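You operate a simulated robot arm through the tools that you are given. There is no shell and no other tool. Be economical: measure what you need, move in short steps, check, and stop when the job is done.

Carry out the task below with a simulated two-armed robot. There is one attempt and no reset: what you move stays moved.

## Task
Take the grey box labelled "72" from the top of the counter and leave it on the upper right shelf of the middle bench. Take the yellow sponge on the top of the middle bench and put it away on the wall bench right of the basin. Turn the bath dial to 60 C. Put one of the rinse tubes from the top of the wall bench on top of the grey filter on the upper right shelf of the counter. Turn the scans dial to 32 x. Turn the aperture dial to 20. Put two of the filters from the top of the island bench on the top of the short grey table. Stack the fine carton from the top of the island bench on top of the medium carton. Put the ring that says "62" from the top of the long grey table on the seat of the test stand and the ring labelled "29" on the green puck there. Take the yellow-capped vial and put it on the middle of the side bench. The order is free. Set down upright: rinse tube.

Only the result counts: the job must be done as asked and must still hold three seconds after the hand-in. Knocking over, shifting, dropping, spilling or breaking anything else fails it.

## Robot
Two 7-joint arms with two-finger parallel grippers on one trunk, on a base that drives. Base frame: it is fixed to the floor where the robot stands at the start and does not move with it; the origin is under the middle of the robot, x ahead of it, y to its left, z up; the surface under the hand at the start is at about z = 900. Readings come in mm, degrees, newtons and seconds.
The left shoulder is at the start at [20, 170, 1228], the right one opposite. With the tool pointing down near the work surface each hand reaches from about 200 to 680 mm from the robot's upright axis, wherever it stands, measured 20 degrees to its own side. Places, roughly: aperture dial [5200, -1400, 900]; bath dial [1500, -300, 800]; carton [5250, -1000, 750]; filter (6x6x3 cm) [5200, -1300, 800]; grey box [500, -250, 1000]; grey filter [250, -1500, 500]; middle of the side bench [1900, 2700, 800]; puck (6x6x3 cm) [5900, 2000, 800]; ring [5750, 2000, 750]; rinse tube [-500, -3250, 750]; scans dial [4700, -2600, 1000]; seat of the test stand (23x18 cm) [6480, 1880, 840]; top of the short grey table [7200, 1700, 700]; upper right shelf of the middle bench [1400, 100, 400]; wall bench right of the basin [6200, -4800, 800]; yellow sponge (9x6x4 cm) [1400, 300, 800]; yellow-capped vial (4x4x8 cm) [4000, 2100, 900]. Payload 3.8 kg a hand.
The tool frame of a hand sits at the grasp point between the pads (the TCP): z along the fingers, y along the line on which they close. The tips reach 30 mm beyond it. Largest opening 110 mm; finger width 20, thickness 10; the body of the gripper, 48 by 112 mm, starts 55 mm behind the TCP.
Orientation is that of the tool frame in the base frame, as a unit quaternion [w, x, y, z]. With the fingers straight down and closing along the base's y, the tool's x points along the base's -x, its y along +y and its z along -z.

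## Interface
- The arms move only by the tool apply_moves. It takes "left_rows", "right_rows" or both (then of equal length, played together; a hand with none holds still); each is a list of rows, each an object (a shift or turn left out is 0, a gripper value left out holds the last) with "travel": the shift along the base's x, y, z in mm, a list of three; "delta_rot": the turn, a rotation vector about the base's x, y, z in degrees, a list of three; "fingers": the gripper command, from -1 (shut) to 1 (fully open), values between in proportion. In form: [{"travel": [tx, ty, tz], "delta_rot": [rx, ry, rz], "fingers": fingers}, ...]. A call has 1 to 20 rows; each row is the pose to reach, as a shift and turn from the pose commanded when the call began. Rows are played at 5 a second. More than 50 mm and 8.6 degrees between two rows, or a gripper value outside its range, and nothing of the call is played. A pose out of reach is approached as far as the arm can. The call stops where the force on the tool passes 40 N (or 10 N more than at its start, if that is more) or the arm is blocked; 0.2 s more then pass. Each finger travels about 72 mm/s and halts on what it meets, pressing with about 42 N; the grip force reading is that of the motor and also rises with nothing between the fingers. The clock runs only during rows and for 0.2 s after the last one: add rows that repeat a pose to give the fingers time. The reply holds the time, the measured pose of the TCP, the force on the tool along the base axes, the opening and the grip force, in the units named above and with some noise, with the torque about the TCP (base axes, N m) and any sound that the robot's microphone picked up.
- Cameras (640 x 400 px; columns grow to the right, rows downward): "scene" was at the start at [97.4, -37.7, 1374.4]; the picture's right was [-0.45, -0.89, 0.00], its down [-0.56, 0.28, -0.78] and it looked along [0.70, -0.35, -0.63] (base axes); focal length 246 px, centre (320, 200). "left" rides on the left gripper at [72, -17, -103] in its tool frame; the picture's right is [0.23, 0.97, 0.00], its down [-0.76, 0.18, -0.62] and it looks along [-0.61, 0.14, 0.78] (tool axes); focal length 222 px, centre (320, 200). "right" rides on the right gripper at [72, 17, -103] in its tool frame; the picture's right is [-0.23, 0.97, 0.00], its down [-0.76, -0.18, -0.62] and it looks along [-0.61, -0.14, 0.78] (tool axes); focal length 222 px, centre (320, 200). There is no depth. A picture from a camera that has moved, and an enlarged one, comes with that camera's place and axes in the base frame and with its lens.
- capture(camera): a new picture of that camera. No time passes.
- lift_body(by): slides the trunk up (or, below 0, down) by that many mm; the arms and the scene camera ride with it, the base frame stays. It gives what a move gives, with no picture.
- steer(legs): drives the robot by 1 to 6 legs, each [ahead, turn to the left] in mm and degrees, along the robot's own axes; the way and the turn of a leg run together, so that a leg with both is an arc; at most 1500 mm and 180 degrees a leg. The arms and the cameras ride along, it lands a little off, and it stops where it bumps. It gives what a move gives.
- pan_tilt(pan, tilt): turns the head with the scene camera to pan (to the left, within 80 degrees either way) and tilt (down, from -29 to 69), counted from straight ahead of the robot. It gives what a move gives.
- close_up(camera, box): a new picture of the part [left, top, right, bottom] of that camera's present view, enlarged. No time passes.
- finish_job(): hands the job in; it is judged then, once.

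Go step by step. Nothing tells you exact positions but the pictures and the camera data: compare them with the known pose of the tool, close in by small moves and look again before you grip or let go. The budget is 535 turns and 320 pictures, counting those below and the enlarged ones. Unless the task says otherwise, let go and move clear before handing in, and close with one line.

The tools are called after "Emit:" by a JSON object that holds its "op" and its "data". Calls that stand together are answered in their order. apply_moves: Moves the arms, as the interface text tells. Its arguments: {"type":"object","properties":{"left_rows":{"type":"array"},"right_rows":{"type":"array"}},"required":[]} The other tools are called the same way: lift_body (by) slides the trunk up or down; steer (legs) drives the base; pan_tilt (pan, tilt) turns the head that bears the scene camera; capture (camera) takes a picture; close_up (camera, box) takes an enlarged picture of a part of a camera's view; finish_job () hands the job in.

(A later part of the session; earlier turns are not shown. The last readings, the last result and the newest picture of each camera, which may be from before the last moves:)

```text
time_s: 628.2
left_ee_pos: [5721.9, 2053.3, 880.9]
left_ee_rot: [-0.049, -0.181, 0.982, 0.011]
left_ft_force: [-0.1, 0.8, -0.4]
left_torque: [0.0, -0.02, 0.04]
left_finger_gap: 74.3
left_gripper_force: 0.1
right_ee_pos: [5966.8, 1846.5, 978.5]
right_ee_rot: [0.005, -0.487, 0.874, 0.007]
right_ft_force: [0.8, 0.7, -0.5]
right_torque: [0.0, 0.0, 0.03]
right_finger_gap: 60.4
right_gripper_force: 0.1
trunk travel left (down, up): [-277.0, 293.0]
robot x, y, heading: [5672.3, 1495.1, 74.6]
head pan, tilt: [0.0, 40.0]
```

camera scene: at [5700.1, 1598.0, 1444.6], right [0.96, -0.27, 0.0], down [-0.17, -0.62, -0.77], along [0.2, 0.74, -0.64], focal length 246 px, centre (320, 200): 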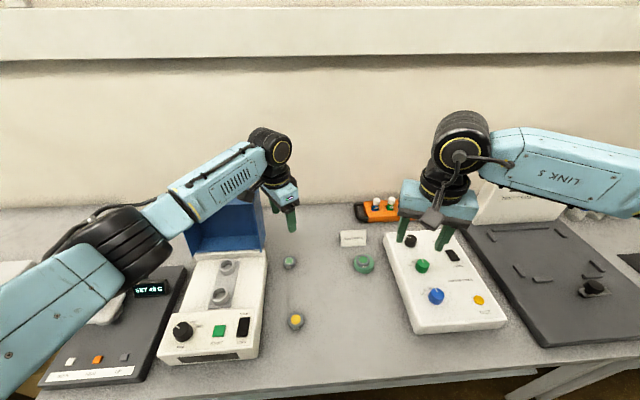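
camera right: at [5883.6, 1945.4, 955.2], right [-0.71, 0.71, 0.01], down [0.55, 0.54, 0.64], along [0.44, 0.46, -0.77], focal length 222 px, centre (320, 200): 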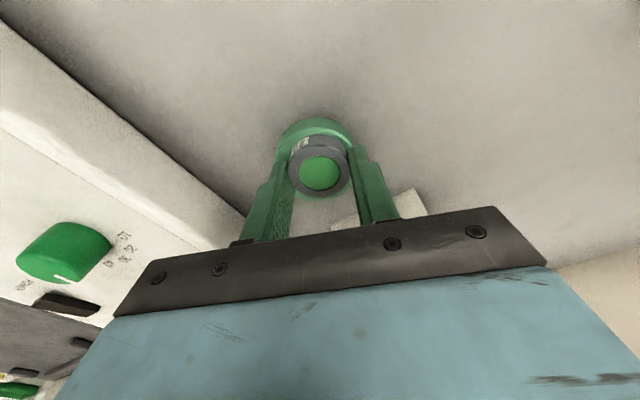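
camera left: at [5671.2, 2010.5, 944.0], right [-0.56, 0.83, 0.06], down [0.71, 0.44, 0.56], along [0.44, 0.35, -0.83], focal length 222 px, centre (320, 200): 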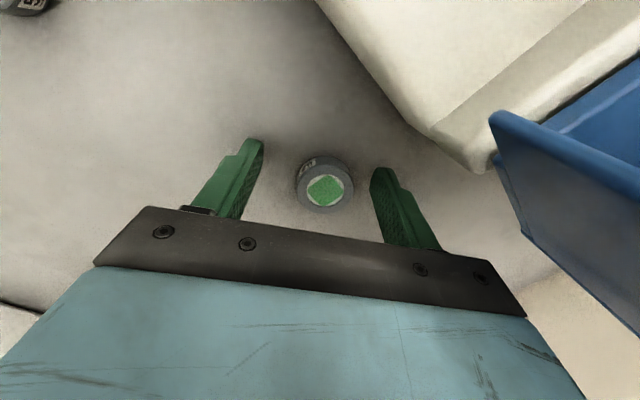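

Emit:
{"op": "apply_moves", "data": {"left_rows": [{"travel": [5, 5, -10]}, {"travel": [10, 10, -25]}, {"travel": [10, 10, -40]}, {"travel": [10, 10, -46]}, {"travel": [10, 10, -50]}, {"travel": [10, 10, -53]}, {"travel": [10, 10, -56]}]}}

Emit:
{"op": "capture", "data": {"camera": "left"}}

```text
time_s: 629.8
left_ee_pos: [5732.1, 2064.9, 832.8]
left_ee_rot: [-0.047, -0.18, 0.982, 0.012]
left_ft_force: [-9.3, -6.8, 16.7]
left_torque: [-0.99, -0.11, -0.58]
left_finger_gap: 76.3
left_gripper_force: 2.1
right_ee_pos: [5965.5, 1844.9, 978.0]
right_ee_rot: [0.005, -0.487, 0.874, 0.007]
right_ft_force: [0.5, -0.2, 0.2]
right_torque: [-0.03, 0.04, -0.04]
right_finger_gap: 60.6
right_gripper_force: 0.1
trunk travel left (down, up): [-277.0, 293.0]
robot x, y, heading: [5671.0, 1497.7, 74.8]
head pan, tilt: [0.0, 40.0]
stopped in row 7 (left hand): the force on the tool passed its limit at 44 N (the readings are from after the stop); the commanded pose is now the measured one
```

```text
90 pictures are left
camera left: at [5680.3, 2021.8, 941.2], right [-0.56, 0.83, 0.06], down [0.71, 0.43, 0.56], along [0.44, 0.35, -0.83], focal length 222 px, centre (320, 200)
```

left: 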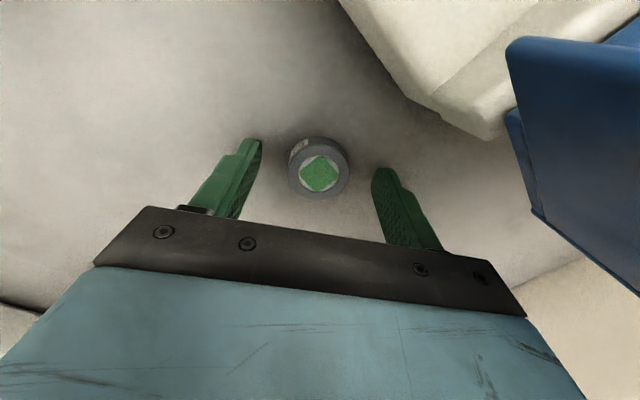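

Tips touch the table; raise 3 mm, close and lift.

Emit:
{"op": "apply_moves", "data": {"left_rows": [{"travel": [-1, -1, 2]}, {"travel": [-1, -1, 2], "fingers": -1}, {"travel": [-1, -1, 2], "fingers": -1}, {"travel": [-1, -1, 2], "fingers": -1}, {"travel": [-1, -1, 2], "fingers": -1}, {"travel": [-1, -1, 10]}, {"travel": [-1, -1, 25]}, {"travel": [-1, -1, 50]}, {"travel": [0, -5, 90]}, {"travel": [0, -20, 125]}, {"travel": [0, -20, 125]}]}}

Emit:
{"op": "capture", "data": {"camera": "left"}}

```text
time_s: 632.2
left_ee_pos: [5734.4, 2043.8, 955.8]
left_ee_rot: [-0.046, -0.182, 0.982, 0.013]
left_ft_force: [-0.1, -0.3, 0.0]
left_torque: [0.04, 0.01, 0.01]
left_finger_gap: 37.7
left_gripper_force: 41.8
right_ee_pos: [5966.4, 1845.8, 977.8]
right_ee_rot: [0.005, -0.487, 0.873, 0.007]
right_ft_force: [-1.0, 0.1, 0.3]
right_torque: [-0.02, -0.02, 0.01]
right_finger_gap: 60.8
right_gripper_force: 0.0
trunk travel left (down, up): [-277.0, 293.0]
robot x, y, heading: [5669.1, 1495.5, 74.4]
head pan, tilt: [0.0, 40.0]
```

```text
89 pictures are left
camera left: at [5682.6, 2001.4, 1065.2], right [-0.56, 0.83, 0.06], down [0.71, 0.43, 0.56], along [0.44, 0.35, -0.83], focal length 222 px, centre (320, 200)
```

left: 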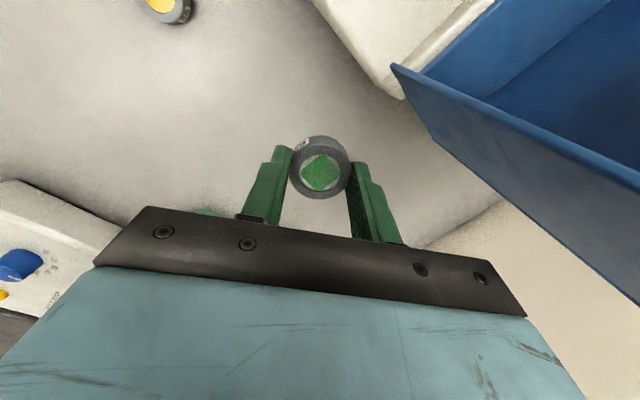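

Ring 62 held. Retract and drive to the test stand.

Emit:
{"op": "apply_moves", "data": {"left_rows": [{"travel": [-5, -40, 20]}, {"travel": [-10, -80, 45]}, {"travel": [-20, -120, 70]}, {"travel": [-30, -160, 95]}, {"travel": [-40, -195, 120]}, {"travel": [-45, -220, 140]}, {"travel": [-45, -220, 140]}]}}

Emit:
{"op": "steer", "data": {"legs": [[-150, 0]]}}

```text
time_s: 633.8
left_ee_pos: [5686.5, 1826.2, 1097.9]
left_ee_rot: [-0.047, -0.181, 0.982, 0.013]
left_ft_force: [0.4, -0.4, -0.9]
left_torque: [-0.02, 0.0, 0.0]
left_finger_gap: 37.7
left_gripper_force: 42.6
right_ee_pos: [5966.1, 1847.6, 977.7]
right_ee_rot: [0.005, -0.487, 0.873, 0.007]
right_ft_force: [0.1, 0.5, 0.1]
right_torque: [0.02, 0.0, -0.02]
right_finger_gap: 60.8
right_gripper_force: 0.1
trunk travel left (down, up): [-277.0, 293.0]
robot x, y, heading: [5671.5, 1495.8, 74.3]
head pan, tilt: [0.0, 40.0]
```

```text
time_s: 635.2
left_ee_pos: [5647.2, 1680.7, 1098.6]
left_ee_rot: [-0.046, -0.18, 0.982, 0.013]
left_ft_force: [0.0, 0.0, -0.5]
left_torque: [0.05, 0.0, 0.01]
left_finger_gap: 37.7
left_gripper_force: 42.2
right_ee_pos: [5926.2, 1701.6, 978.9]
right_ee_rot: [0.005, -0.487, 0.874, 0.007]
right_ft_force: [0.6, -0.6, 0.5]
right_torque: [0.01, 0.02, -0.04]
right_finger_gap: 60.4
right_gripper_force: 0.0
trunk travel left (down, up): [-277.0, 293.0]
robot x, y, heading: [5634.3, 1351.0, 74.4]
head pan, tilt: [0.0, 40.0]
```

Emit:
{"op": "steer", "data": {"legs": [[0, -76], [840, 0], [0, 80]]}}

Emit:
{"op": "capture", "data": {"camera": "scene"}}

```text
time_s: 642.6
left_ee_pos: [6748.5, 1428.9, 1099.3]
left_ee_rot: [-0.029, 0.442, 0.896, 0.039]
left_ft_force: [-0.3, -0.7, -0.6]
left_torque: [0.0, -0.04, -0.01]
left_finger_gap: 37.7
left_gripper_force: 42.3
right_ee_pos: [6847.3, 1164.5, 978.9]
right_ee_rot: [0.009, 0.133, 0.991, 0.004]
right_ft_force: [-0.5, -0.3, 0.3]
right_torque: [0.03, -0.01, -0.01]
right_finger_gap: 60.7
right_gripper_force: 0.2
trunk travel left (down, up): [-277.0, 293.0]
robot x, y, heading: [6429.0, 1349.6, 0.8]
head pan, tilt: [0.0, 40.0]
stopped in leg 2: the robot was blocked; the commanded pose is now the measured one
```

```text
88 pictures are left
camera scene: at [6532.0, 1350.5, 1324.7], right [0.02, -1.0, 0.0], down [-0.64, -0.01, -0.77], along [0.77, 0.02, -0.64], focal length 246 px, centre (320, 200)
```

scene: 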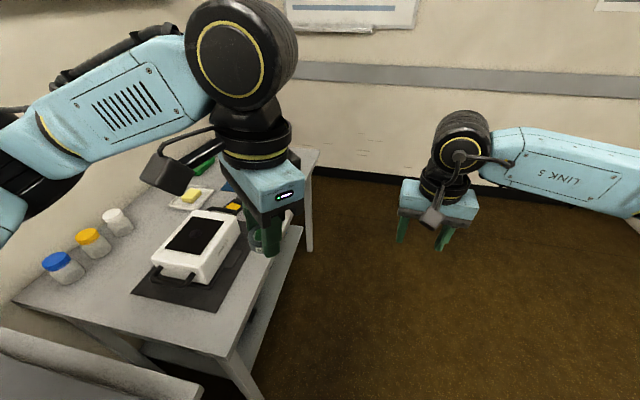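

Blocked — the base is close to the long table's edge on the left. I back off slightly and go around a bit further out.

Emit:
{"op": "steer", "data": {"legs": [[-80, 0], [0, -30], [130, 0], [0, 108]]}}

Emit:
{"op": "capture", "data": {"camera": "scene"}}

```text
time_s: 650.4
left_ee_pos: [6455.0, 1618.8, 1097.9]
left_ee_rot: [-0.046, -0.209, 0.977, 0.011]
left_ft_force: [0.4, -0.3, -0.7]
left_torque: [-0.03, -0.03, -0.02]
left_finger_gap: 37.8
left_gripper_force: 41.8
right_ee_pos: [6733.8, 1655.7, 977.2]
right_ee_rot: [0.005, -0.51, 0.86, 0.007]
right_ft_force: [0.0, 0.9, -0.1]
right_torque: [0.0, 0.01, 0.0]
right_finger_gap: 60.4
right_gripper_force: 0.2
trunk travel left (down, up): [-277.0, 293.0]
robot x, y, heading: [6459.4, 1288.9, 77.8]
head pan, tilt: [0.0, 40.0]
```

```text
87 pictures are left
camera scene: at [6481.1, 1390.8, 1324.6], right [0.98, -0.21, 0.0], down [-0.14, -0.63, -0.77], along [0.16, 0.75, -0.64], focal length 246 px, centre (320, 200)
```

scene: 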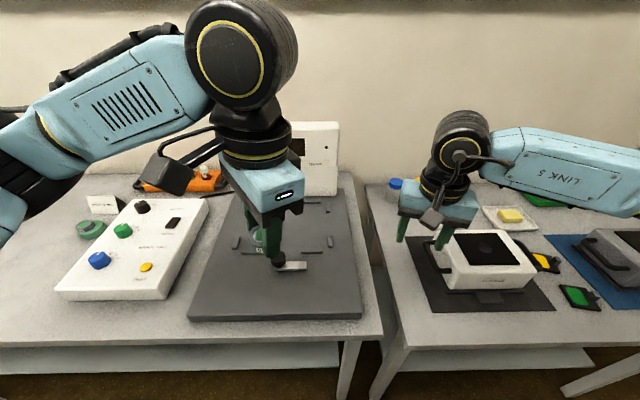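

All is in place. The seat centre computes to about [6483, 1887]. I bring ring 62 over it.

Emit:
{"op": "apply_moves", "data": {"left_rows": [{"travel": [5, 45, 0]}, {"travel": [10, 90, 0]}, {"travel": [15, 135, -10]}, {"travel": [20, 180, -25]}, {"travel": [24, 220, -45]}, {"travel": [27, 255, -70]}, {"travel": [27, 265, -105]}, {"travel": [27, 265, -140]}, {"travel": [27, 265, -140]}]}}

Emit:
{"op": "capture", "data": {"camera": "left"}}

Emit:
{"op": "close_up", "data": {"camera": "scene", "box": [180, 120, 390, 330]}}

```text
time_s: 652.4
left_ee_pos: [6483.4, 1881.2, 955.8]
left_ee_rot: [-0.046, -0.208, 0.977, 0.012]
left_ft_force: [0.3, 0.6, 0.8]
left_torque: [0.05, -0.01, 0.01]
left_finger_gap: 37.6
left_gripper_force: 42.1
right_ee_pos: [6735.0, 1653.7, 977.9]
right_ee_rot: [0.006, -0.511, 0.86, 0.008]
right_ft_force: [0.3, 0.1, 0.2]
right_torque: [-0.01, 0.01, -0.03]
right_finger_gap: 60.6
right_gripper_force: 0.1
trunk travel left (down, up): [-277.0, 293.0]
robot x, y, heading: [6458.9, 1286.3, 77.8]
head pan, tilt: [0.0, 40.0]
```

```text
86 pictures are left
camera left: at [6434.3, 1834.8, 1064.5], right [-0.6, 0.8, 0.06], down [0.68, 0.47, 0.56], along [0.42, 0.38, -0.82], focal length 222 px, centre (320, 200)
```

left: 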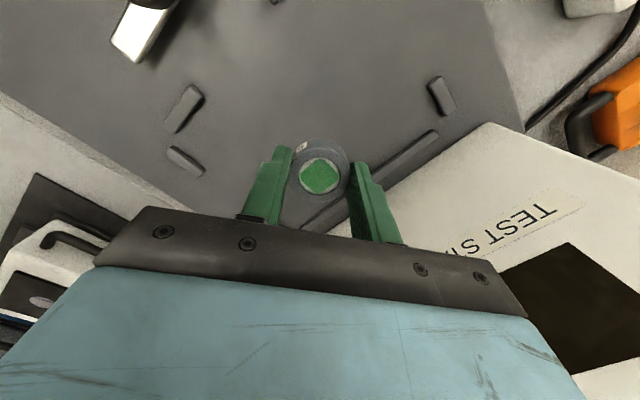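

```text
1.90 times, centred on (285, 225) of scene
camera zoom: at [6481.1, 1390.7, 1324.6], right [0.98, -0.21, 0.0], down [-0.14, -0.63, -0.77], along [0.16, 0.75, -0.64], focal length 468 px, centre (387, 152)
```

zoom: 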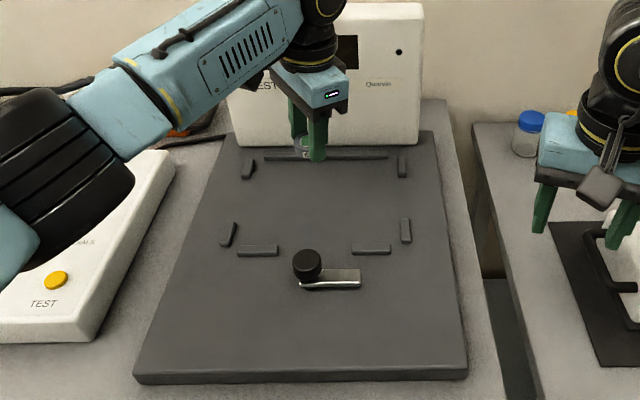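

Seat plate is at z ≈ 838, centre [6481, 1875]. Lower ring 62.

Emit:
{"op": "apply_moves", "data": {"left_rows": [{"travel": [-2, -6, -30]}, {"travel": [-2, -6, -60]}, {"travel": [-2, -6, -75]}, {"travel": [-2, -6, -80]}, {"travel": [-2, -6, -84]}, {"travel": [-2, -6, -88]}, {"travel": [-2, -6, -92]}, {"travel": [-2, -6, -96]}, {"travel": [-2, -6, -100]}, {"travel": [-2, -6, -104]}]}}

Emit:
{"op": "capture", "data": {"camera": "left"}}

```text
time_s: 654.6
left_ee_pos: [6482.3, 1876.5, 861.1]
left_ee_rot: [-0.044, -0.208, 0.977, 0.014]
left_ft_force: [-7.0, -13.8, 15.3]
left_torque: [-0.75, -0.09, -0.42]
left_finger_gap: 37.7
left_gripper_force: 42.3
right_ee_pos: [6732.3, 1652.4, 978.5]
right_ee_rot: [0.007, -0.512, 0.859, 0.009]
right_ft_force: [0.6, 0.6, 0.4]
right_torque: [0.02, -0.01, 0.0]
right_finger_gap: 60.6
right_gripper_force: 0.0
trunk travel left (down, up): [-277.0, 293.0]
robot x, y, heading: [6456.4, 1285.5, 77.9]
head pan, tilt: [0.0, 40.0]
stopped in row 10 (left hand): the force on the tool passed its limit at 42 N (the readings are from after the stop); the commanded pose is now the measured one
```

```text
84 pictures are left
camera left: at [6432.3, 1830.4, 969.9], right [-0.6, 0.8, 0.06], down [0.68, 0.47, 0.57], along [0.42, 0.38, -0.82], focal length 222 px, centre (320, 200)
```

left: 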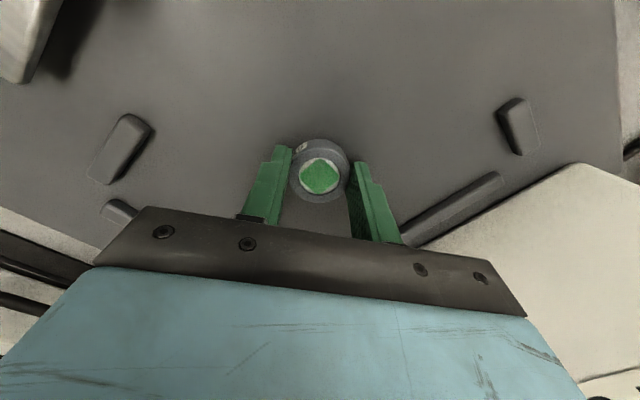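

Emit:
{"op": "apply_moves", "data": {"left_rows": [{"travel": [0, 0, 1], "fingers": -0.1}, {"travel": [0, 0, 1], "fingers": 0.1}, {"travel": [0, 0, 1], "fingers": 0.1}, {"travel": [0, 0, 25]}, {"travel": [0, 0, 65]}, {"travel": [0, -15, 105]}, {"travel": [0, -50, 135]}, {"travel": [-5, -90, 160]}, {"travel": [-10, -130, 185]}, {"travel": [-15, -170, 210]}, {"travel": [-20, -210, 230]}, {"travel": [-20, -210, 230]}]}}

Emit:
{"op": "capture", "data": {"camera": "scene"}}

```text
time_s: 657.2
left_ee_pos: [6459.2, 1671.8, 1091.2]
left_ee_rot: [-0.045, -0.208, 0.977, 0.014]
left_ft_force: [0.0, 0.1, -0.4]
left_torque: [0.0, 0.01, 0.01]
left_finger_gap: 60.3
left_gripper_force: 0.2
right_ee_pos: [6733.7, 1654.4, 977.9]
right_ee_rot: [0.004, -0.511, 0.86, 0.008]
right_ft_force: [-0.5, 0.5, -0.8]
right_torque: [-0.02, -0.01, -0.02]
right_finger_gap: 60.4
right_gripper_force: 0.1
trunk travel left (down, up): [-277.0, 293.0]
robot x, y, heading: [6458.5, 1283.8, 77.9]
head pan, tilt: [0.0, 40.0]
```

```text
83 pictures are left
camera scene: at [6481.0, 1391.0, 1324.5], right [0.98, -0.21, 0.0], down [-0.14, -0.63, -0.77], along [0.16, 0.75, -0.64], focal length 246 px, centre (320, 200)
```

scene: 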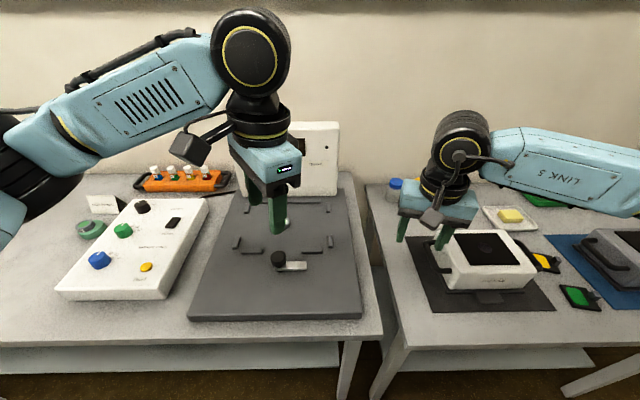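

Emit:
{"op": "close_up", "data": {"camera": "scene", "box": [210, 180, 360, 290]}}

```text
3.64 times, centred on (285, 235) of scene
camera zoom: at [6481.0, 1391.0, 1324.5], right [0.98, -0.21, 0.0], down [-0.14, -0.63, -0.77], along [0.16, 0.75, -0.64], focal length 893 px, centre (447, 73)
```

zoom: 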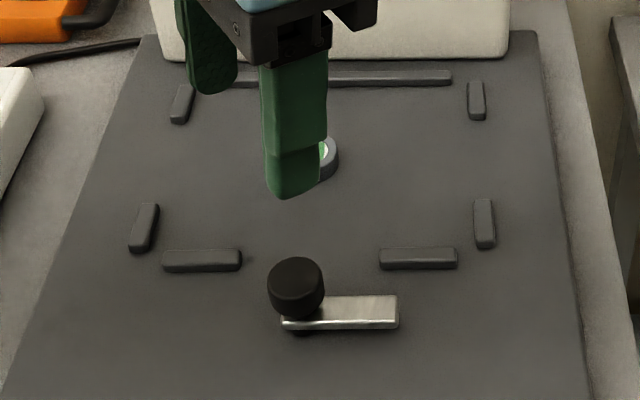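

Ring 62 sits on the seat. Next the yellow-capped vial near [4000, 2100]. I raise the trunk and drive west.

Emit:
{"op": "lift_body", "data": {"by": 100}}

Emit:
{"op": "steer", "data": {"legs": [[-120, 0], [0, 92], [1500, 0], [700, 0], [0, -92]]}}

Emit:
{"op": "pan_tilt", "data": {"pan": 15, "tilt": 30}}

Emit:
{"op": "capture", "data": {"camera": "scene"}}

```text
time_s: 658.5
left_ee_pos: [6460.8, 1672.4, 1190.3]
left_ee_rot: [-0.044, -0.209, 0.977, 0.015]
left_ft_force: [0.5, 0.4, -0.6]
left_torque: [0.0, 0.01, 0.0]
left_finger_gap: 60.7
left_gripper_force: 0.0
right_ee_pos: [6734.4, 1654.6, 1077.3]
right_ee_rot: [0.005, -0.511, 0.859, 0.007]
right_ft_force: [-0.4, -0.9, -0.6]
right_torque: [0.01, 0.01, 0.01]
right_finger_gap: 60.3
right_gripper_force: 0.0
trunk travel left (down, up): [-377.0, 193.0]
robot x, y, heading: [6459.5, 1283.4, 78.2]
head pan, tilt: [0.0, 40.0]
```

```text
time_s: 678.2
left_ee_pos: [4289.1, 1858.2, 1192.5]
left_ee_rot: [-0.043, -0.194, 0.98, 0.016]
left_ft_force: [0.0, 1.0, 0.1]
left_torque: [-0.01, 0.0, 0.0]
left_finger_gap: 60.6
left_gripper_force: 0.0
right_ee_pos: [4563.1, 1830.3, 1078.0]
right_ee_rot: [0.004, -0.498, 0.867, 0.008]
right_ft_force: [-0.3, -0.2, 0.2]
right_torque: [0.03, -0.01, -0.01]
right_finger_gap: 60.7
right_gripper_force: 0.0
trunk travel left (down, up): [-377.0, 193.0]
robot x, y, heading: [4276.4, 1474.4, 75.9]
head pan, tilt: [0.0, 40.0]
```

```text
time_s: 679.0
left_ee_pos: [4291.6, 1857.1, 1191.8]
left_ee_rot: [-0.044, -0.193, 0.98, 0.015]
left_ft_force: [-0.3, 0.4, -0.5]
left_torque: [0.0, -0.02, -0.01]
left_finger_gap: 60.5
left_gripper_force: 0.2
right_ee_pos: [4562.4, 1831.1, 1079.0]
right_ee_rot: [0.004, -0.498, 0.867, 0.008]
right_ft_force: [1.3, 0.4, -0.1]
right_torque: [0.03, 0.0, -0.03]
right_finger_gap: 60.4
right_gripper_force: 0.0
trunk travel left (down, up): [-377.0, 193.0]
robot x, y, heading: [4274.5, 1469.0, 75.9]
head pan, tilt: [15.0, 30.0]
```

```text
81 pictures are left
camera scene: at [4279.6, 1583.0, 1439.9], right [1.0, 0.02, 0.0], down [0.01, -0.5, -0.87], along [-0.02, 0.87, -0.5], focal length 246 px, centre (320, 200)
```

scene: 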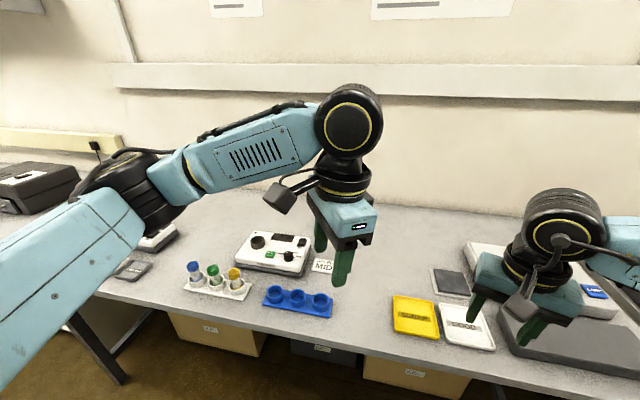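

Emit:
{"op": "close_up", "data": {"camera": "scene", "box": [150, 230, 350, 330]}}

```text
3.20 times, centred on (250, 280) of scene
camera zoom: at [4279.6, 1583.0, 1439.9], right [1.0, 0.02, 0.0], down [0.01, -0.5, -0.87], along [-0.02, 0.87, -0.5], focal length 786 px, centre (544, -56)
```

zoom: 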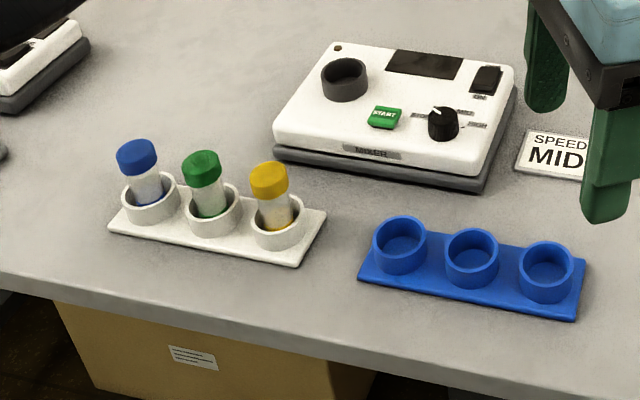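

The vial row runs along -10°, spacing 70 mm; with ~52 mm opening the nominal orientation works. I move the robot and bring the left hand to nominal orientation.

Emit:
{"op": "steer", "data": {"legs": [[0, 79], [300, 0], [0, -76]]}}

Emit:
{"op": "apply_moves", "data": {"left_rows": [{"delta_rot": [0, -4, 8], "fingers": 0.0}, {"delta_rot": [0, -6, 15], "fingers": 0.0}, {"delta_rot": [0, -6, 23], "fingers": 0.0}, {"delta_rot": [0, -6, 31], "fingers": 0.0}, {"delta_rot": [0, -6, 39], "fingers": 0.0}, {"delta_rot": [0, -6, 47], "fingers": 0.0}, {"delta_rot": [0, -6, 54], "fingers": 0.0}, {"delta_rot": [0, -6, 54], "fingers": 0.0}]}}

Emit:
{"op": "pan_tilt", "data": {"pan": 0, "tilt": 40}}

Emit:
{"op": "capture", "data": {"camera": "scene"}}

Emit:
{"op": "capture", "data": {"camera": "left"}}

```text
time_s: 687.5
left_ee_pos: [3990.2, 1983.3, 1191.9]
left_ee_rot: [-0.044, -0.235, 0.971, 0.013]
left_ft_force: [-0.6, 0.0, -0.8]
left_torque: [0.01, 0.01, 0.0]
left_finger_gap: 60.7
left_gripper_force: 0.1
right_ee_pos: [4262.2, 1979.7, 1078.1]
right_ee_rot: [0.004, -0.534, 0.845, 0.008]
right_ft_force: [0.3, -0.3, 0.0]
right_torque: [-0.03, 0.0, -0.01]
right_finger_gap: 60.6
right_gripper_force: 0.1
trunk travel left (down, up): [-377.0, 193.0]
robot x, y, heading: [4008.8, 1597.8, 81.0]
head pan, tilt: [15.0, 30.0]
```

```text
refused: row 1 steps farther than a row can; nothing moved
```

```text
time_s: 688.3
left_ee_pos: [3988.7, 1984.3, 1191.8]
left_ee_rot: [-0.043, -0.234, 0.971, 0.013]
left_ft_force: [-0.6, 0.0, -0.1]
left_torque: [0.02, 0.04, 0.02]
left_finger_gap: 60.6
left_gripper_force: 0.0
right_ee_pos: [4263.0, 1981.1, 1078.6]
right_ee_rot: [0.005, -0.534, 0.845, 0.008]
right_ft_force: [-1.0, 0.1, -0.3]
right_torque: [-0.01, 0.0, 0.02]
right_finger_gap: 60.7
right_gripper_force: 0.1
trunk travel left (down, up): [-377.0, 193.0]
robot x, y, heading: [4011.4, 1598.2, 81.1]
head pan, tilt: [0.0, 40.0]
```

```text
79 pictures are left
camera scene: at [4024.7, 1703.2, 1424.6], right [0.99, -0.16, 0.0], down [-0.1, -0.63, -0.77], along [0.12, 0.76, -0.64], focal length 246 px, centre (320, 200)
```

scene: 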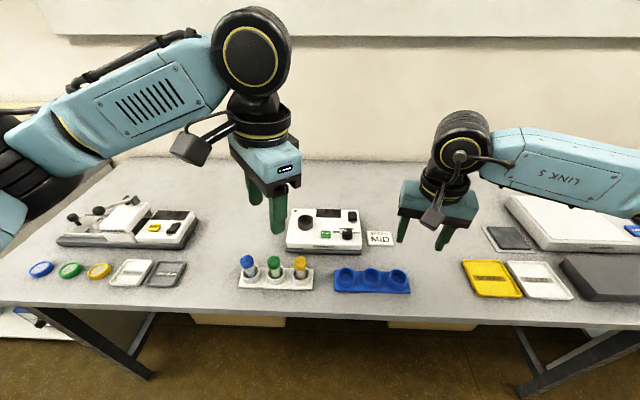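

```text
78 pictures are left
camera left: at [3942.5, 1934.0, 1300.0], right [-0.64, 0.76, 0.06], down [0.65, 0.5, 0.57], along [0.4, 0.41, -0.82], focal length 222 px, centre (320, 200)
```

left: 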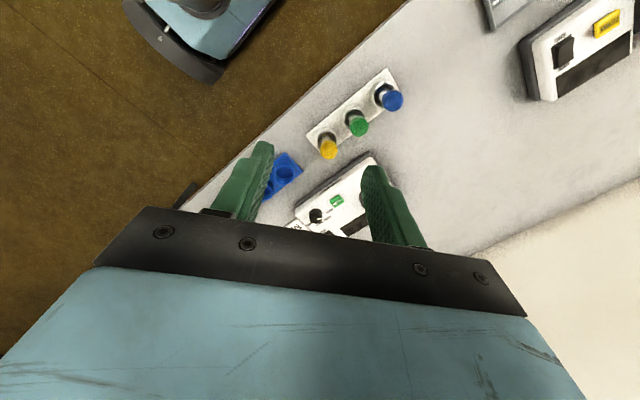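

Stereo: yellow cap at about [4032, 2062], top z ≈ 920. I straighten and turn the left hand, then move above it.

Emit:
{"op": "apply_moves", "data": {"left_rows": [{"delta_rot": [-0.3, -5.1, 0], "fingers": 0.0}, {"delta_rot": [-0.3, -5.1, 0], "fingers": 0.0}]}}

Emit:
{"op": "apply_moves", "data": {"left_rows": [{"travel": [6, 10, 0], "delta_rot": [0, 0, 7]}, {"travel": [12, 20, 0], "delta_rot": [0, 0, 14]}, {"travel": [18, 30, 0], "delta_rot": [0, 0, 21]}, {"travel": [24, 40, 0], "delta_rot": [0, 0, 28]}, {"travel": [30, 52, -10], "delta_rot": [0, 0, 35]}, {"travel": [36, 65, -40], "delta_rot": [0, 0, 42]}, {"travel": [42, 78, -80], "delta_rot": [0, 0, 49.5]}, {"travel": [42, 78, -125], "delta_rot": [0, 0, 49.5]}, {"travel": [42, 78, -165], "delta_rot": [0, 0, 49.5]}, {"travel": [42, 78, -165], "delta_rot": [0, 0, 49.5]}]}}

Emit:
{"op": "capture", "data": {"camera": "left"}}

```text
time_s: 688.9
left_ee_pos: [3989.8, 1982.7, 1191.6]
left_ee_rot: [-0.001, -0.235, 0.972, 0.001]
left_ft_force: [-0.4, -0.1, -0.1]
left_torque: [-0.01, 0.04, -0.05]
left_finger_gap: 55.0
left_gripper_force: 0.1
right_ee_pos: [4262.6, 1979.8, 1077.9]
right_ee_rot: [0.004, -0.535, 0.845, 0.009]
right_ft_force: [-0.5, -0.2, -0.7]
right_torque: [0.02, 0.02, 0.04]
right_finger_gap: 60.4
right_gripper_force: 0.2
trunk travel left (down, up): [-377.0, 193.0]
robot x, y, heading: [4009.8, 1598.3, 80.9]
head pan, tilt: [0.0, 40.0]
```

```text
time_s: 691.1
left_ee_pos: [4029.4, 2059.7, 1022.5]
left_ee_rot: [-0.002, -0.621, 0.784, 0.0]
left_ft_force: [0.5, 0.5, -0.2]
left_torque: [-0.02, -0.01, 0.01]
left_finger_gap: 55.0
left_gripper_force: 0.1
right_ee_pos: [4263.1, 1979.0, 1078.6]
right_ee_rot: [0.004, -0.535, 0.845, 0.008]
right_ft_force: [0.1, -0.7, 0.8]
right_torque: [0.0, -0.01, 0.04]
right_finger_gap: 60.4
right_gripper_force: 0.0
trunk travel left (down, up): [-377.0, 193.0]
robot x, y, heading: [4011.9, 1593.2, 81.4]
head pan, tilt: [0.0, 40.0]
```

```text
77 pictures are left
camera left: at [4029.5, 1985.3, 1126.7], right [-1.0, 0.0, 0.0], down [0.0, 0.78, 0.62], along [0.0, 0.62, -0.78], focal length 222 px, centre (320, 200)
```

left: 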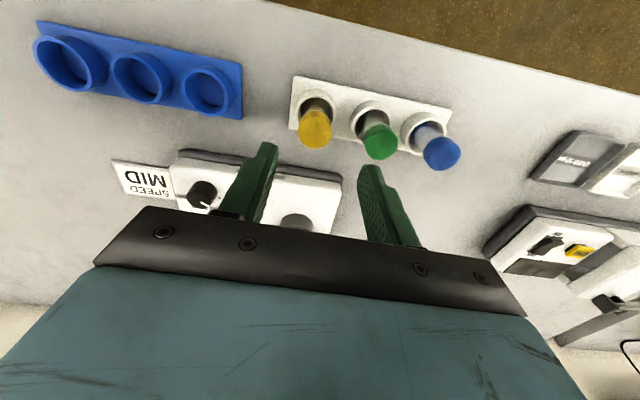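

Yellow cap at [4034, 2066], top z ≈ 908. Descend and grip.

Emit:
{"op": "apply_moves", "data": {"left_rows": [{"travel": [3, 4, -30]}, {"travel": [6, 6, -60]}, {"travel": [6, 6, -85]}, {"travel": [6, 6, -85]}]}}

Emit:
{"op": "capture", "data": {"camera": "left"}}

```text
time_s: 692.1
left_ee_pos: [4035.9, 2065.5, 941.3]
left_ee_rot: [-0.001, -0.62, 0.785, 0.001]
left_ft_force: [0.0, 0.4, 0.3]
left_torque: [0.0, 0.01, -0.01]
left_finger_gap: 54.9
left_gripper_force: 0.0
right_ee_pos: [4262.7, 1978.8, 1077.6]
right_ee_rot: [0.004, -0.535, 0.845, 0.008]
right_ft_force: [-0.7, 0.0, 0.0]
right_torque: [0.0, -0.02, 0.03]
right_finger_gap: 60.5
right_gripper_force: 0.0
trunk travel left (down, up): [-377.0, 193.0]
robot x, y, heading: [4007.2, 1596.6, 80.8]
head pan, tilt: [0.0, 40.0]
```

```text
76 pictures are left
camera left: at [4035.6, 1990.8, 1046.9], right [-1.0, 0.0, 0.0], down [0.0, 0.78, 0.62], along [0.0, 0.62, -0.78], focal length 222 px, centre (320, 200)
```

left: 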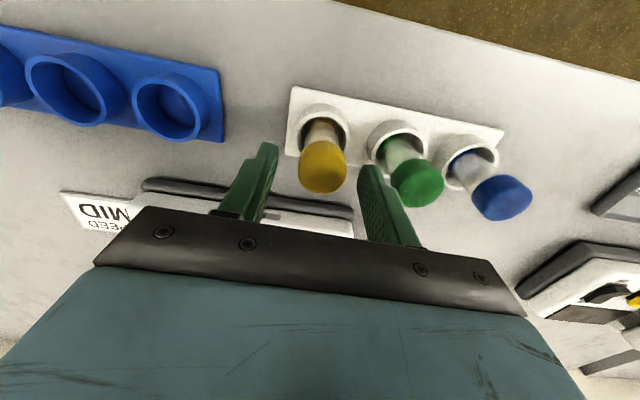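

Emit:
{"op": "apply_moves", "data": {"left_rows": [{"travel": [0, 0, -15]}, {"travel": [0, 0, -28]}, {"travel": [0, 0, -38]}, {"travel": [0, 0, -38]}]}}

Emit:
{"op": "capture", "data": {"camera": "left"}}

```text
time_s: 693.1
left_ee_pos: [4036.8, 2065.3, 905.6]
left_ee_rot: [-0.002, -0.62, 0.784, -0.001]
left_ft_force: [-1.1, -0.3, 1.4]
left_torque: [0.05, 0.03, -0.03]
left_finger_gap: 55.6
left_gripper_force: 0.8
right_ee_pos: [4262.1, 1979.9, 1078.7]
right_ee_rot: [0.004, -0.534, 0.845, 0.008]
right_ft_force: [0.3, 0.0, 0.5]
right_torque: [0.0, 0.01, -0.04]
right_finger_gap: 60.6
right_gripper_force: 0.1
trunk travel left (down, up): [-377.0, 193.0]
robot x, y, heading: [4010.9, 1597.0, 81.0]
head pan, tilt: [0.0, 40.0]
```

```text
75 pictures are left
camera left: at [4037.4, 1991.7, 1008.2], right [-1.0, 0.0, 0.0], down [0.0, 0.78, 0.62], along [0.0, 0.62, -0.78], focal length 222 px, centre (320, 200)
```

left: 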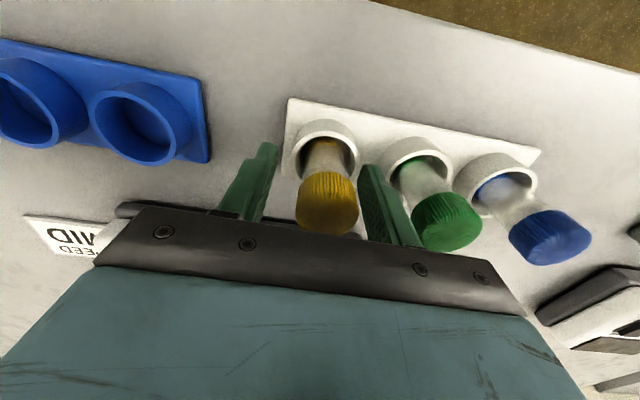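

Emit:
{"op": "apply_moves", "data": {"left_rows": [{"fingers": -1}, {"fingers": -1}, {"fingers": -1}, {"fingers": -1}]}}

Emit:
{"op": "capture", "data": {"camera": "left"}}

```text
time_s: 694.1
left_ee_pos: [4034.7, 2066.5, 903.8]
left_ee_rot: [-0.003, -0.622, 0.783, 0.0]
left_ft_force: [-15.2, 2.9, 2.3]
left_torque: [0.14, 1.29, 0.23]
left_finger_gap: 49.9
left_gripper_force: 45.2
right_ee_pos: [4260.1, 1980.9, 1079.2]
right_ee_rot: [0.004, -0.534, 0.846, 0.008]
right_ft_force: [-0.2, 0.3, -0.6]
right_torque: [0.02, -0.01, -0.01]
right_finger_gap: 60.4
right_gripper_force: 0.2
trunk travel left (down, up): [-377.0, 193.0]
robot x, y, heading: [4011.1, 1597.9, 81.0]
head pan, tilt: [0.0, 40.0]
```

```text
74 pictures are left
camera left: at [4035.3, 1992.4, 1008.1], right [-1.0, 0.0, 0.01], down [0.0, 0.78, 0.62], along [0.0, 0.62, -0.78], focal length 222 px, centre (320, 200)
```

left: 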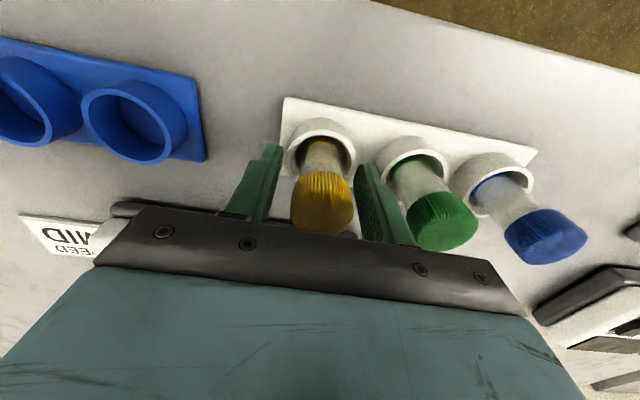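

It closed on the holder ring. I open, rise 18 mm and close again on the vial.

Emit:
{"op": "apply_moves", "data": {"left_rows": [{"fingers": 0.0}, {"fingers": 0.0}, {"travel": [-2, 0, 10]}, {"travel": [-2, 0, 20]}, {"travel": [-2, 0, 20], "fingers": -1}, {"travel": [-2, 0, 20], "fingers": -1}, {"travel": [-2, 0, 20], "fingers": -1}, {"travel": [-2, 0, 20], "fingers": -1}]}}

Emit:
{"op": "capture", "data": {"camera": "left"}}

```text
time_s: 695.9
left_ee_pos: [4035.7, 2065.1, 923.6]
left_ee_rot: [-0.001, -0.621, 0.784, 0.0]
left_ft_force: [0.1, 0.5, 0.6]
left_torque: [0.02, -0.01, 0.03]
left_finger_gap: 29.5
left_gripper_force: 41.6
right_ee_pos: [4263.5, 1979.6, 1078.7]
right_ee_rot: [0.005, -0.535, 0.845, 0.008]
right_ft_force: [-0.4, 0.0, 0.4]
right_torque: [-0.01, -0.03, 0.03]
right_finger_gap: 60.8
right_gripper_force: 0.1
trunk travel left (down, up): [-377.0, 193.0]
robot x, y, heading: [4009.4, 1599.1, 81.3]
head pan, tilt: [0.0, 40.0]
```

```text
73 pictures are left
camera left: at [4035.6, 1991.0, 1028.4], right [-1.0, 0.0, 0.0], down [0.0, 0.78, 0.62], along [0.0, 0.62, -0.78], focal length 222 px, centre (320, 200)
```

left: 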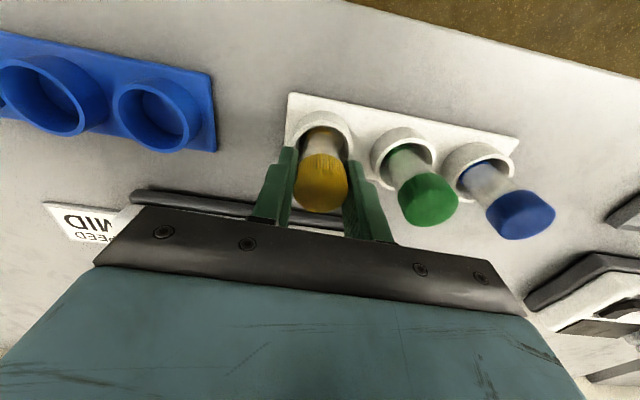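

Gripped the vial (29.5 mm). Lift straight out.

Emit:
{"op": "apply_moves", "data": {"left_rows": [{"travel": [0, 0, 10]}, {"travel": [0, 0, 25]}, {"travel": [0, 0, 45]}, {"travel": [0, 0, 70]}, {"travel": [0, 0, 100]}, {"travel": [0, 0, 130]}, {"travel": [0, -20, 160]}, {"travel": [0, -20, 160]}]}}

Emit:
{"op": "capture", "data": {"camera": "left"}}

Emit:
{"op": "close_up", "data": {"camera": "scene", "box": [200, 120, 400, 320]}}

```text
time_s: 697.7
left_ee_pos: [4036.3, 2046.7, 1087.1]
left_ee_rot: [-0.002, -0.62, 0.784, 0.0]
left_ft_force: [0.5, 0.8, -0.3]
left_torque: [0.02, 0.04, -0.01]
left_finger_gap: 29.4
left_gripper_force: 41.6
right_ee_pos: [4262.1, 1979.9, 1078.4]
right_ee_rot: [0.005, -0.534, 0.845, 0.008]
right_ft_force: [0.4, 0.2, 0.3]
right_torque: [-0.02, -0.02, -0.01]
right_finger_gap: 60.7
right_gripper_force: 0.1
trunk travel left (down, up): [-377.0, 193.0]
robot x, y, heading: [4010.0, 1597.3, 81.2]
head pan, tilt: [0.0, 40.0]
```

```text
72 pictures are left
camera left: at [4036.2, 1973.2, 1190.4], right [-1.0, 0.0, 0.0], down [0.0, 0.78, 0.62], along [0.0, 0.62, -0.78], focal length 222 px, centre (320, 200)
```

left: 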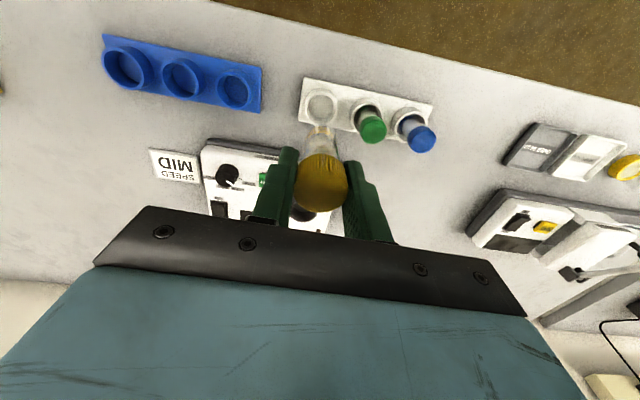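

```text
2.00 times, centred on (300, 220) of scene
camera zoom: at [4024.9, 1703.7, 1424.5], right [0.99, -0.16, 0.0], down [-0.1, -0.64, -0.77], along [0.12, 0.76, -0.64], focal length 491 px, centre (360, 160)
```

zoom: 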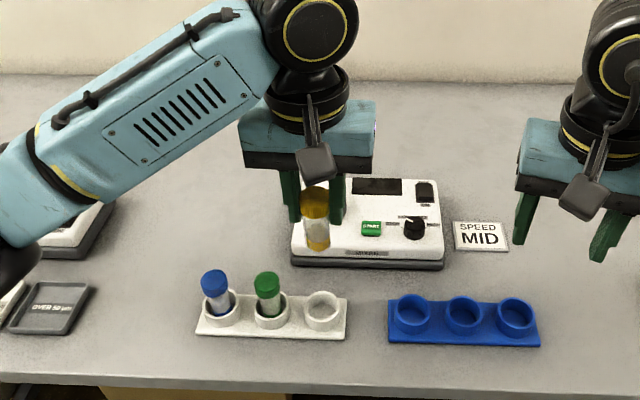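

Vial held upright. Fold in and drive west to the side bench.

Emit:
{"op": "apply_moves", "data": {"left_rows": [{"travel": [-5, -40, 10]}, {"travel": [-10, -80, 20]}, {"travel": [-20, -120, 30]}, {"travel": [-25, -150, 40]}, {"travel": [-25, -150, 40]}]}}

Emit:
{"op": "steer", "data": {"legs": [[-150, 0], [0, 87], [1500, 0], [450, 0], [0, -88]]}}

Emit:
{"op": "capture", "data": {"camera": "scene"}}

```text
time_s: 698.9
left_ee_pos: [4009.0, 1900.7, 1123.1]
left_ee_rot: [-0.003, -0.62, 0.784, 0.0]
left_ft_force: [-0.2, 0.0, 0.4]
left_torque: [0.01, -0.01, 0.02]
left_finger_gap: 29.5
left_gripper_force: 41.9
right_ee_pos: [4261.9, 1980.9, 1077.8]
right_ee_rot: [0.005, -0.534, 0.845, 0.008]
right_ft_force: [-1.1, 0.0, -0.3]
right_torque: [0.01, 0.01, 0.02]
right_finger_gap: 60.9
right_gripper_force: 0.0
trunk travel left (down, up): [-377.0, 193.0]
robot x, y, heading: [4007.4, 1598.5, 81.1]
head pan, tilt: [0.0, 40.0]
```

```text
time_s: 717.1
left_ee_pos: [2054.1, 2069.3, 1124.3]
left_ee_rot: [-0.002, -0.645, 0.765, 0.001]
left_ft_force: [0.0, -0.2, 0.2]
left_torque: [-0.03, -0.02, 0.01]
left_finger_gap: 29.6
left_gripper_force: 41.9
right_ee_pos: [2303.0, 2166.4, 1078.4]
right_ee_rot: [0.004, -0.56, 0.828, 0.009]
right_ft_force: [-0.4, 0.0, 0.2]
right_torque: [-0.01, 0.0, -0.01]
right_finger_gap: 60.5
right_gripper_force: 0.0
trunk travel left (down, up): [-377.0, 193.0]
robot x, y, heading: [2071.8, 1765.7, 84.5]
head pan, tilt: [0.0, 40.0]
```

```text
70 pictures are left
camera scene: at [2082.4, 1873.9, 1424.6], right [1.0, -0.1, 0.0], down [-0.06, -0.64, -0.77], along [0.07, 0.76, -0.64], focal length 246 px, centre (320, 200)
```

scene: 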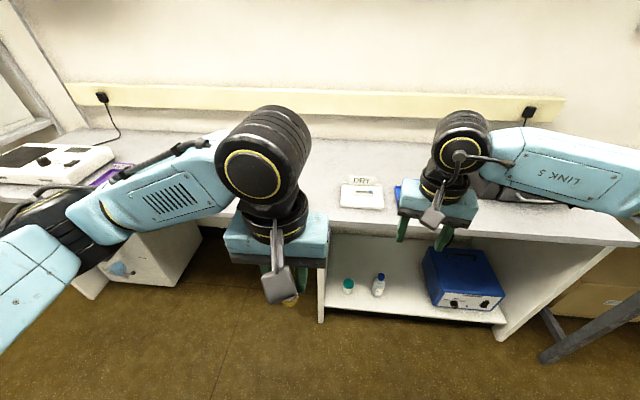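

The spot between the purple item and the DRY tray is the bench middle. I drive closer.

Emit:
{"op": "steer", "data": {"legs": [[0, 31], [390, 0], [0, -37]]}}

Emit:
{"op": "pan_tilt", "data": {"pan": 35, "tilt": 35}}

Emit:
{"op": "capture", "data": {"camera": "scene"}}

```text
time_s: 722.8
left_ee_pos: [1919.7, 2418.1, 1123.3]
left_ee_rot: [-0.002, -0.604, 0.797, 0.001]
left_ft_force: [0.2, 0.1, -0.7]
left_torque: [0.03, 0.03, -0.04]
left_finger_gap: 30.0
left_gripper_force: 42.0
right_ee_pos: [2175.3, 2485.9, 1077.7]
right_ee_rot: [0.005, -0.516, 0.857, 0.009]
right_ft_force: [-0.4, 0.5, -0.9]
right_torque: [0.0, 0.06, -0.02]
right_finger_gap: 60.5
right_gripper_force: 0.0
trunk travel left (down, up): [-377.0, 193.0]
robot x, y, heading: [1904.9, 2117.4, 78.3]
head pan, tilt: [0.0, 40.0]
```

```text
time_s: 723.8
left_ee_pos: [1919.2, 2418.2, 1124.2]
left_ee_rot: [-0.001, -0.604, 0.797, 0.0]
left_ft_force: [-0.7, 0.2, -0.3]
left_torque: [0.02, -0.02, 0.04]
left_finger_gap: 29.2
left_gripper_force: 41.7
right_ee_pos: [2176.9, 2486.7, 1079.4]
right_ee_rot: [0.005, -0.516, 0.857, 0.008]
right_ft_force: [-0.1, -0.5, 0.5]
right_torque: [-0.01, -0.01, 0.01]
right_finger_gap: 60.4
right_gripper_force: 0.0
trunk travel left (down, up): [-377.0, 193.0]
robot x, y, heading: [1904.9, 2117.6, 78.6]
head pan, tilt: [35.0, 35.0]
```

```text
69 pictures are left
camera scene: at [1874.4, 2217.8, 1432.1], right [0.92, 0.4, 0.0], down [0.23, -0.53, -0.82], along [-0.33, 0.75, -0.57], focal length 246 px, centre (320, 200)
```

scene: 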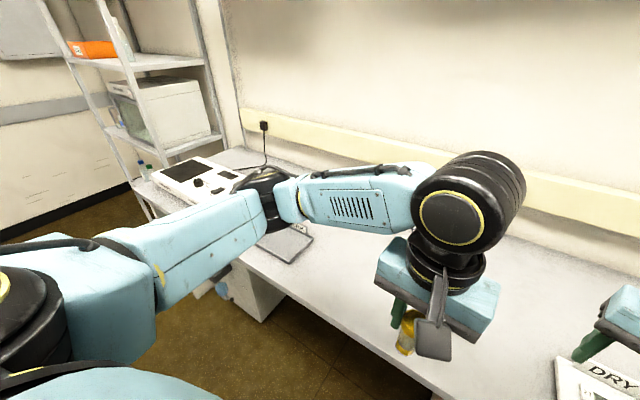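

The bench middle below the hand is free. Move the vial over it and look.

Emit:
{"op": "apply_moves", "data": {"left_rows": [{"travel": [-2, 45, 0]}, {"travel": [-5, 90, 0]}, {"travel": [-8, 135, -10]}, {"travel": [-11, 180, -25]}, {"travel": [-13, 225, -40]}, {"travel": [-15, 260, -65]}, {"travel": [-15, 260, -100]}, {"travel": [-15, 260, -130]}, {"travel": [-15, 260, -130]}]}}

Emit:
{"op": "capture", "data": {"camera": "left"}}

Emit:
{"op": "capture", "data": {"camera": "scene"}}

```text
time_s: 725.8
left_ee_pos: [1903.7, 2681.0, 995.0]
left_ee_rot: [-0.002, -0.603, 0.797, 0.0]
left_ft_force: [0.6, 0.0, -1.0]
left_torque: [0.01, -0.01, 0.02]
left_finger_gap: 29.5
left_gripper_force: 42.4
right_ee_pos: [2176.6, 2486.3, 1078.5]
right_ee_rot: [0.005, -0.516, 0.857, 0.008]
right_ft_force: [-0.2, 0.0, 0.7]
right_torque: [0.0, -0.02, 0.01]
right_finger_gap: 60.3
right_gripper_force: 0.1
trunk travel left (down, up): [-377.0, 193.0]
robot x, y, heading: [1910.3, 2116.1, 78.6]
head pan, tilt: [35.0, 35.0]
```

```text
68 pictures are left
camera left: at [1900.9, 2605.5, 1099.6], right [-1.0, 0.05, 0.0], down [0.04, 0.78, 0.62], along [0.03, 0.62, -0.78], focal length 222 px, centre (320, 200)
```

left: 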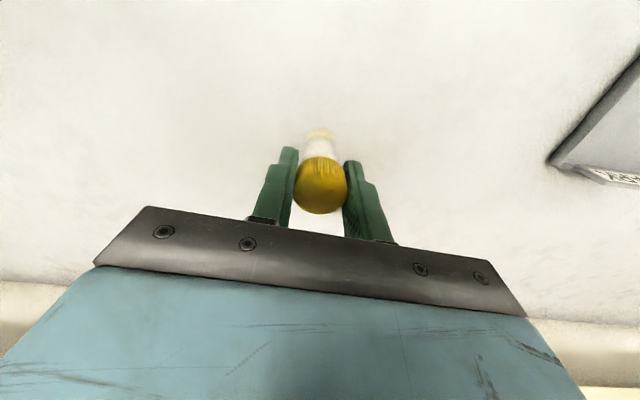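

```text
67 pictures are left
camera scene: at [1874.3, 2217.7, 1432.2], right [0.92, 0.4, 0.0], down [0.23, -0.53, -0.82], along [-0.33, 0.75, -0.57], focal length 246 px, centre (320, 200)
```

scene: 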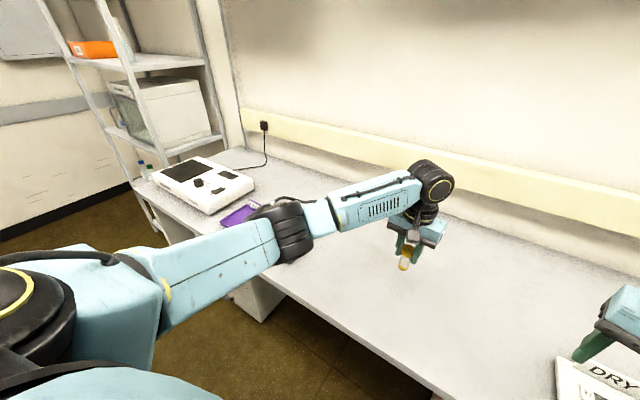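

Free bench below. Lower to contact.

Emit:
{"op": "apply_moves", "data": {"left_rows": [{"travel": [0, 0, -35]}, {"travel": [0, 0, -70]}, {"travel": [0, 0, -90]}, {"travel": [0, 0, -100]}, {"travel": [0, 0, -106]}, {"travel": [0, 0, -112]}, {"travel": [0, 0, -117]}, {"travel": [0, 0, -122]}, {"travel": [0, 0, -127]}, {"travel": [0, 0, -132]}, {"travel": [0, 0, -137]}, {"travel": [0, 0, -142]}, {"travel": [0, 0, -147]}, {"travel": [0, 0, -152]}, {"travel": [0, 0, -157]}, {"travel": [0, 0, -162]}]}}

```text
time_s: 726.8
left_ee_pos: [1906.0, 2681.2, 901.1]
left_ee_rot: [0.002, -0.603, 0.798, 0.002]
left_ft_force: [-1.3, -2.0, 11.9]
left_torque: [-0.09, 0.11, 0.01]
left_finger_gap: 29.1
left_gripper_force: 41.6
right_ee_pos: [2175.7, 2486.7, 1079.6]
right_ee_rot: [0.005, -0.516, 0.857, 0.008]
right_ft_force: [0.3, 0.1, 0.0]
right_torque: [-0.02, 0.0, 0.0]
right_finger_gap: 60.6
right_gripper_force: 0.0
trunk travel left (down, up): [-377.0, 193.0]
robot x, y, heading: [1905.2, 2117.3, 78.7]
head pan, tilt: [35.0, 35.0]
stopped in row 5 (left hand): the force on the tool passed its limit at 57 N (the readings are from after the stop); the commanded pose is now the measured one
```

Contact earlier than expected (z ≈ 901). Check before releasing.

Emit:
{"op": "capture", "data": {"camera": "left"}}

Emit:
{"op": "close_up", "data": {"camera": "scene", "box": [350, 200, 470, 320]}}

```text
66 pictures are left
camera left: at [1902.3, 2606.1, 1004.9], right [-1.0, 0.05, 0.0], down [0.04, 0.78, 0.63], along [0.03, 0.63, -0.78], focal length 222 px, centre (320, 200)
```

left: 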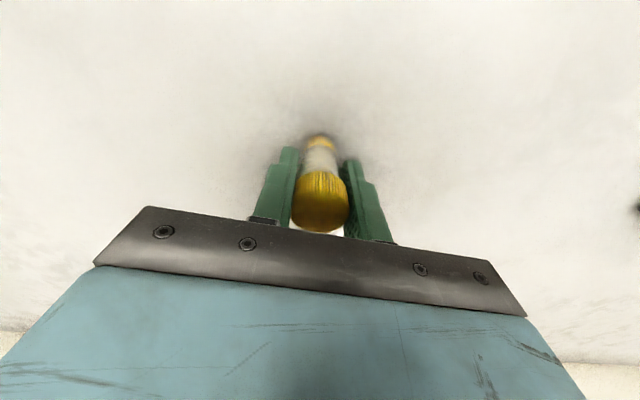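

```text
3.33 times, centred on (410, 260) of scene
camera zoom: at [1874.2, 2217.2, 1432.0], right [0.92, 0.4, 0.0], down [0.23, -0.53, -0.82], along [-0.33, 0.75, -0.57], focal length 819 px, centre (20, 0)
```

zoom: 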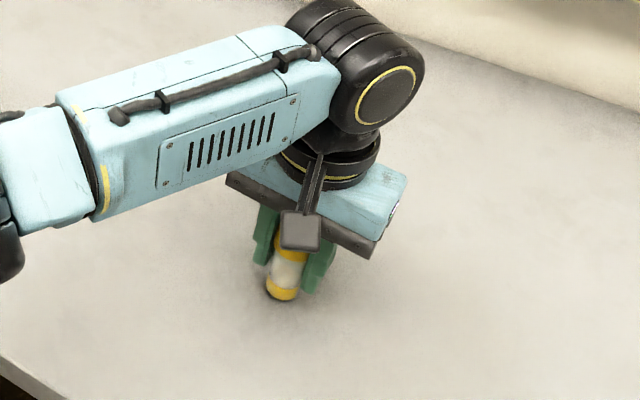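

The vial stands on the bench, upright. Open and rise.

Emit:
{"op": "apply_moves", "data": {"left_rows": [{"travel": [0, 0, 0], "fingers": -0.4}, {"travel": [0, 0, 0], "fingers": -0.2}, {"travel": [0, 0, 0], "fingers": 0.0}, {"travel": [0, 0, 0], "fingers": 0.1}, {"travel": [0, 0, 30]}, {"travel": [0, 0, 70]}, {"travel": [0, 0, 110]}, {"travel": [0, -20, 140]}, {"travel": [0, -60, 160]}, {"travel": [0, -100, 180]}, {"travel": [0, -140, 200]}, {"travel": [0, -180, 220]}, {"travel": [0, -180, 220]}]}}

Emit:
{"op": "capture", "data": {"camera": "scene"}}

```text
time_s: 729.6
left_ee_pos: [1904.5, 2503.6, 1119.1]
left_ee_rot: [0.0, -0.603, 0.798, 0.001]
left_ft_force: [-0.3, 0.0, 0.0]
left_torque: [-0.02, 0.04, -0.02]
left_finger_gap: 60.7
left_gripper_force: 0.0
right_ee_pos: [2177.3, 2487.4, 1078.2]
right_ee_rot: [0.004, -0.516, 0.857, 0.007]
right_ft_force: [0.2, -0.6, 0.5]
right_torque: [0.01, 0.01, 0.0]
right_finger_gap: 60.8
right_gripper_force: 0.0
trunk travel left (down, up): [-377.0, 193.0]
robot x, y, heading: [1908.3, 2113.3, 78.6]
head pan, tilt: [35.0, 35.0]
```

```text
64 pictures are left
camera scene: at [1874.2, 2218.2, 1432.1], right [0.92, 0.4, 0.0], down [0.23, -0.53, -0.82], along [-0.33, 0.75, -0.57], focal length 246 px, centre (320, 200)
```

scene: 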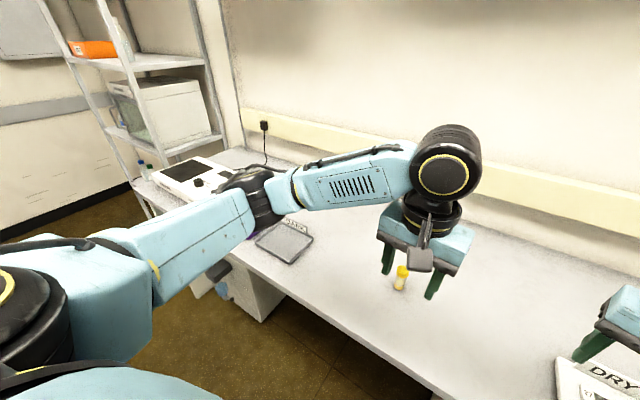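

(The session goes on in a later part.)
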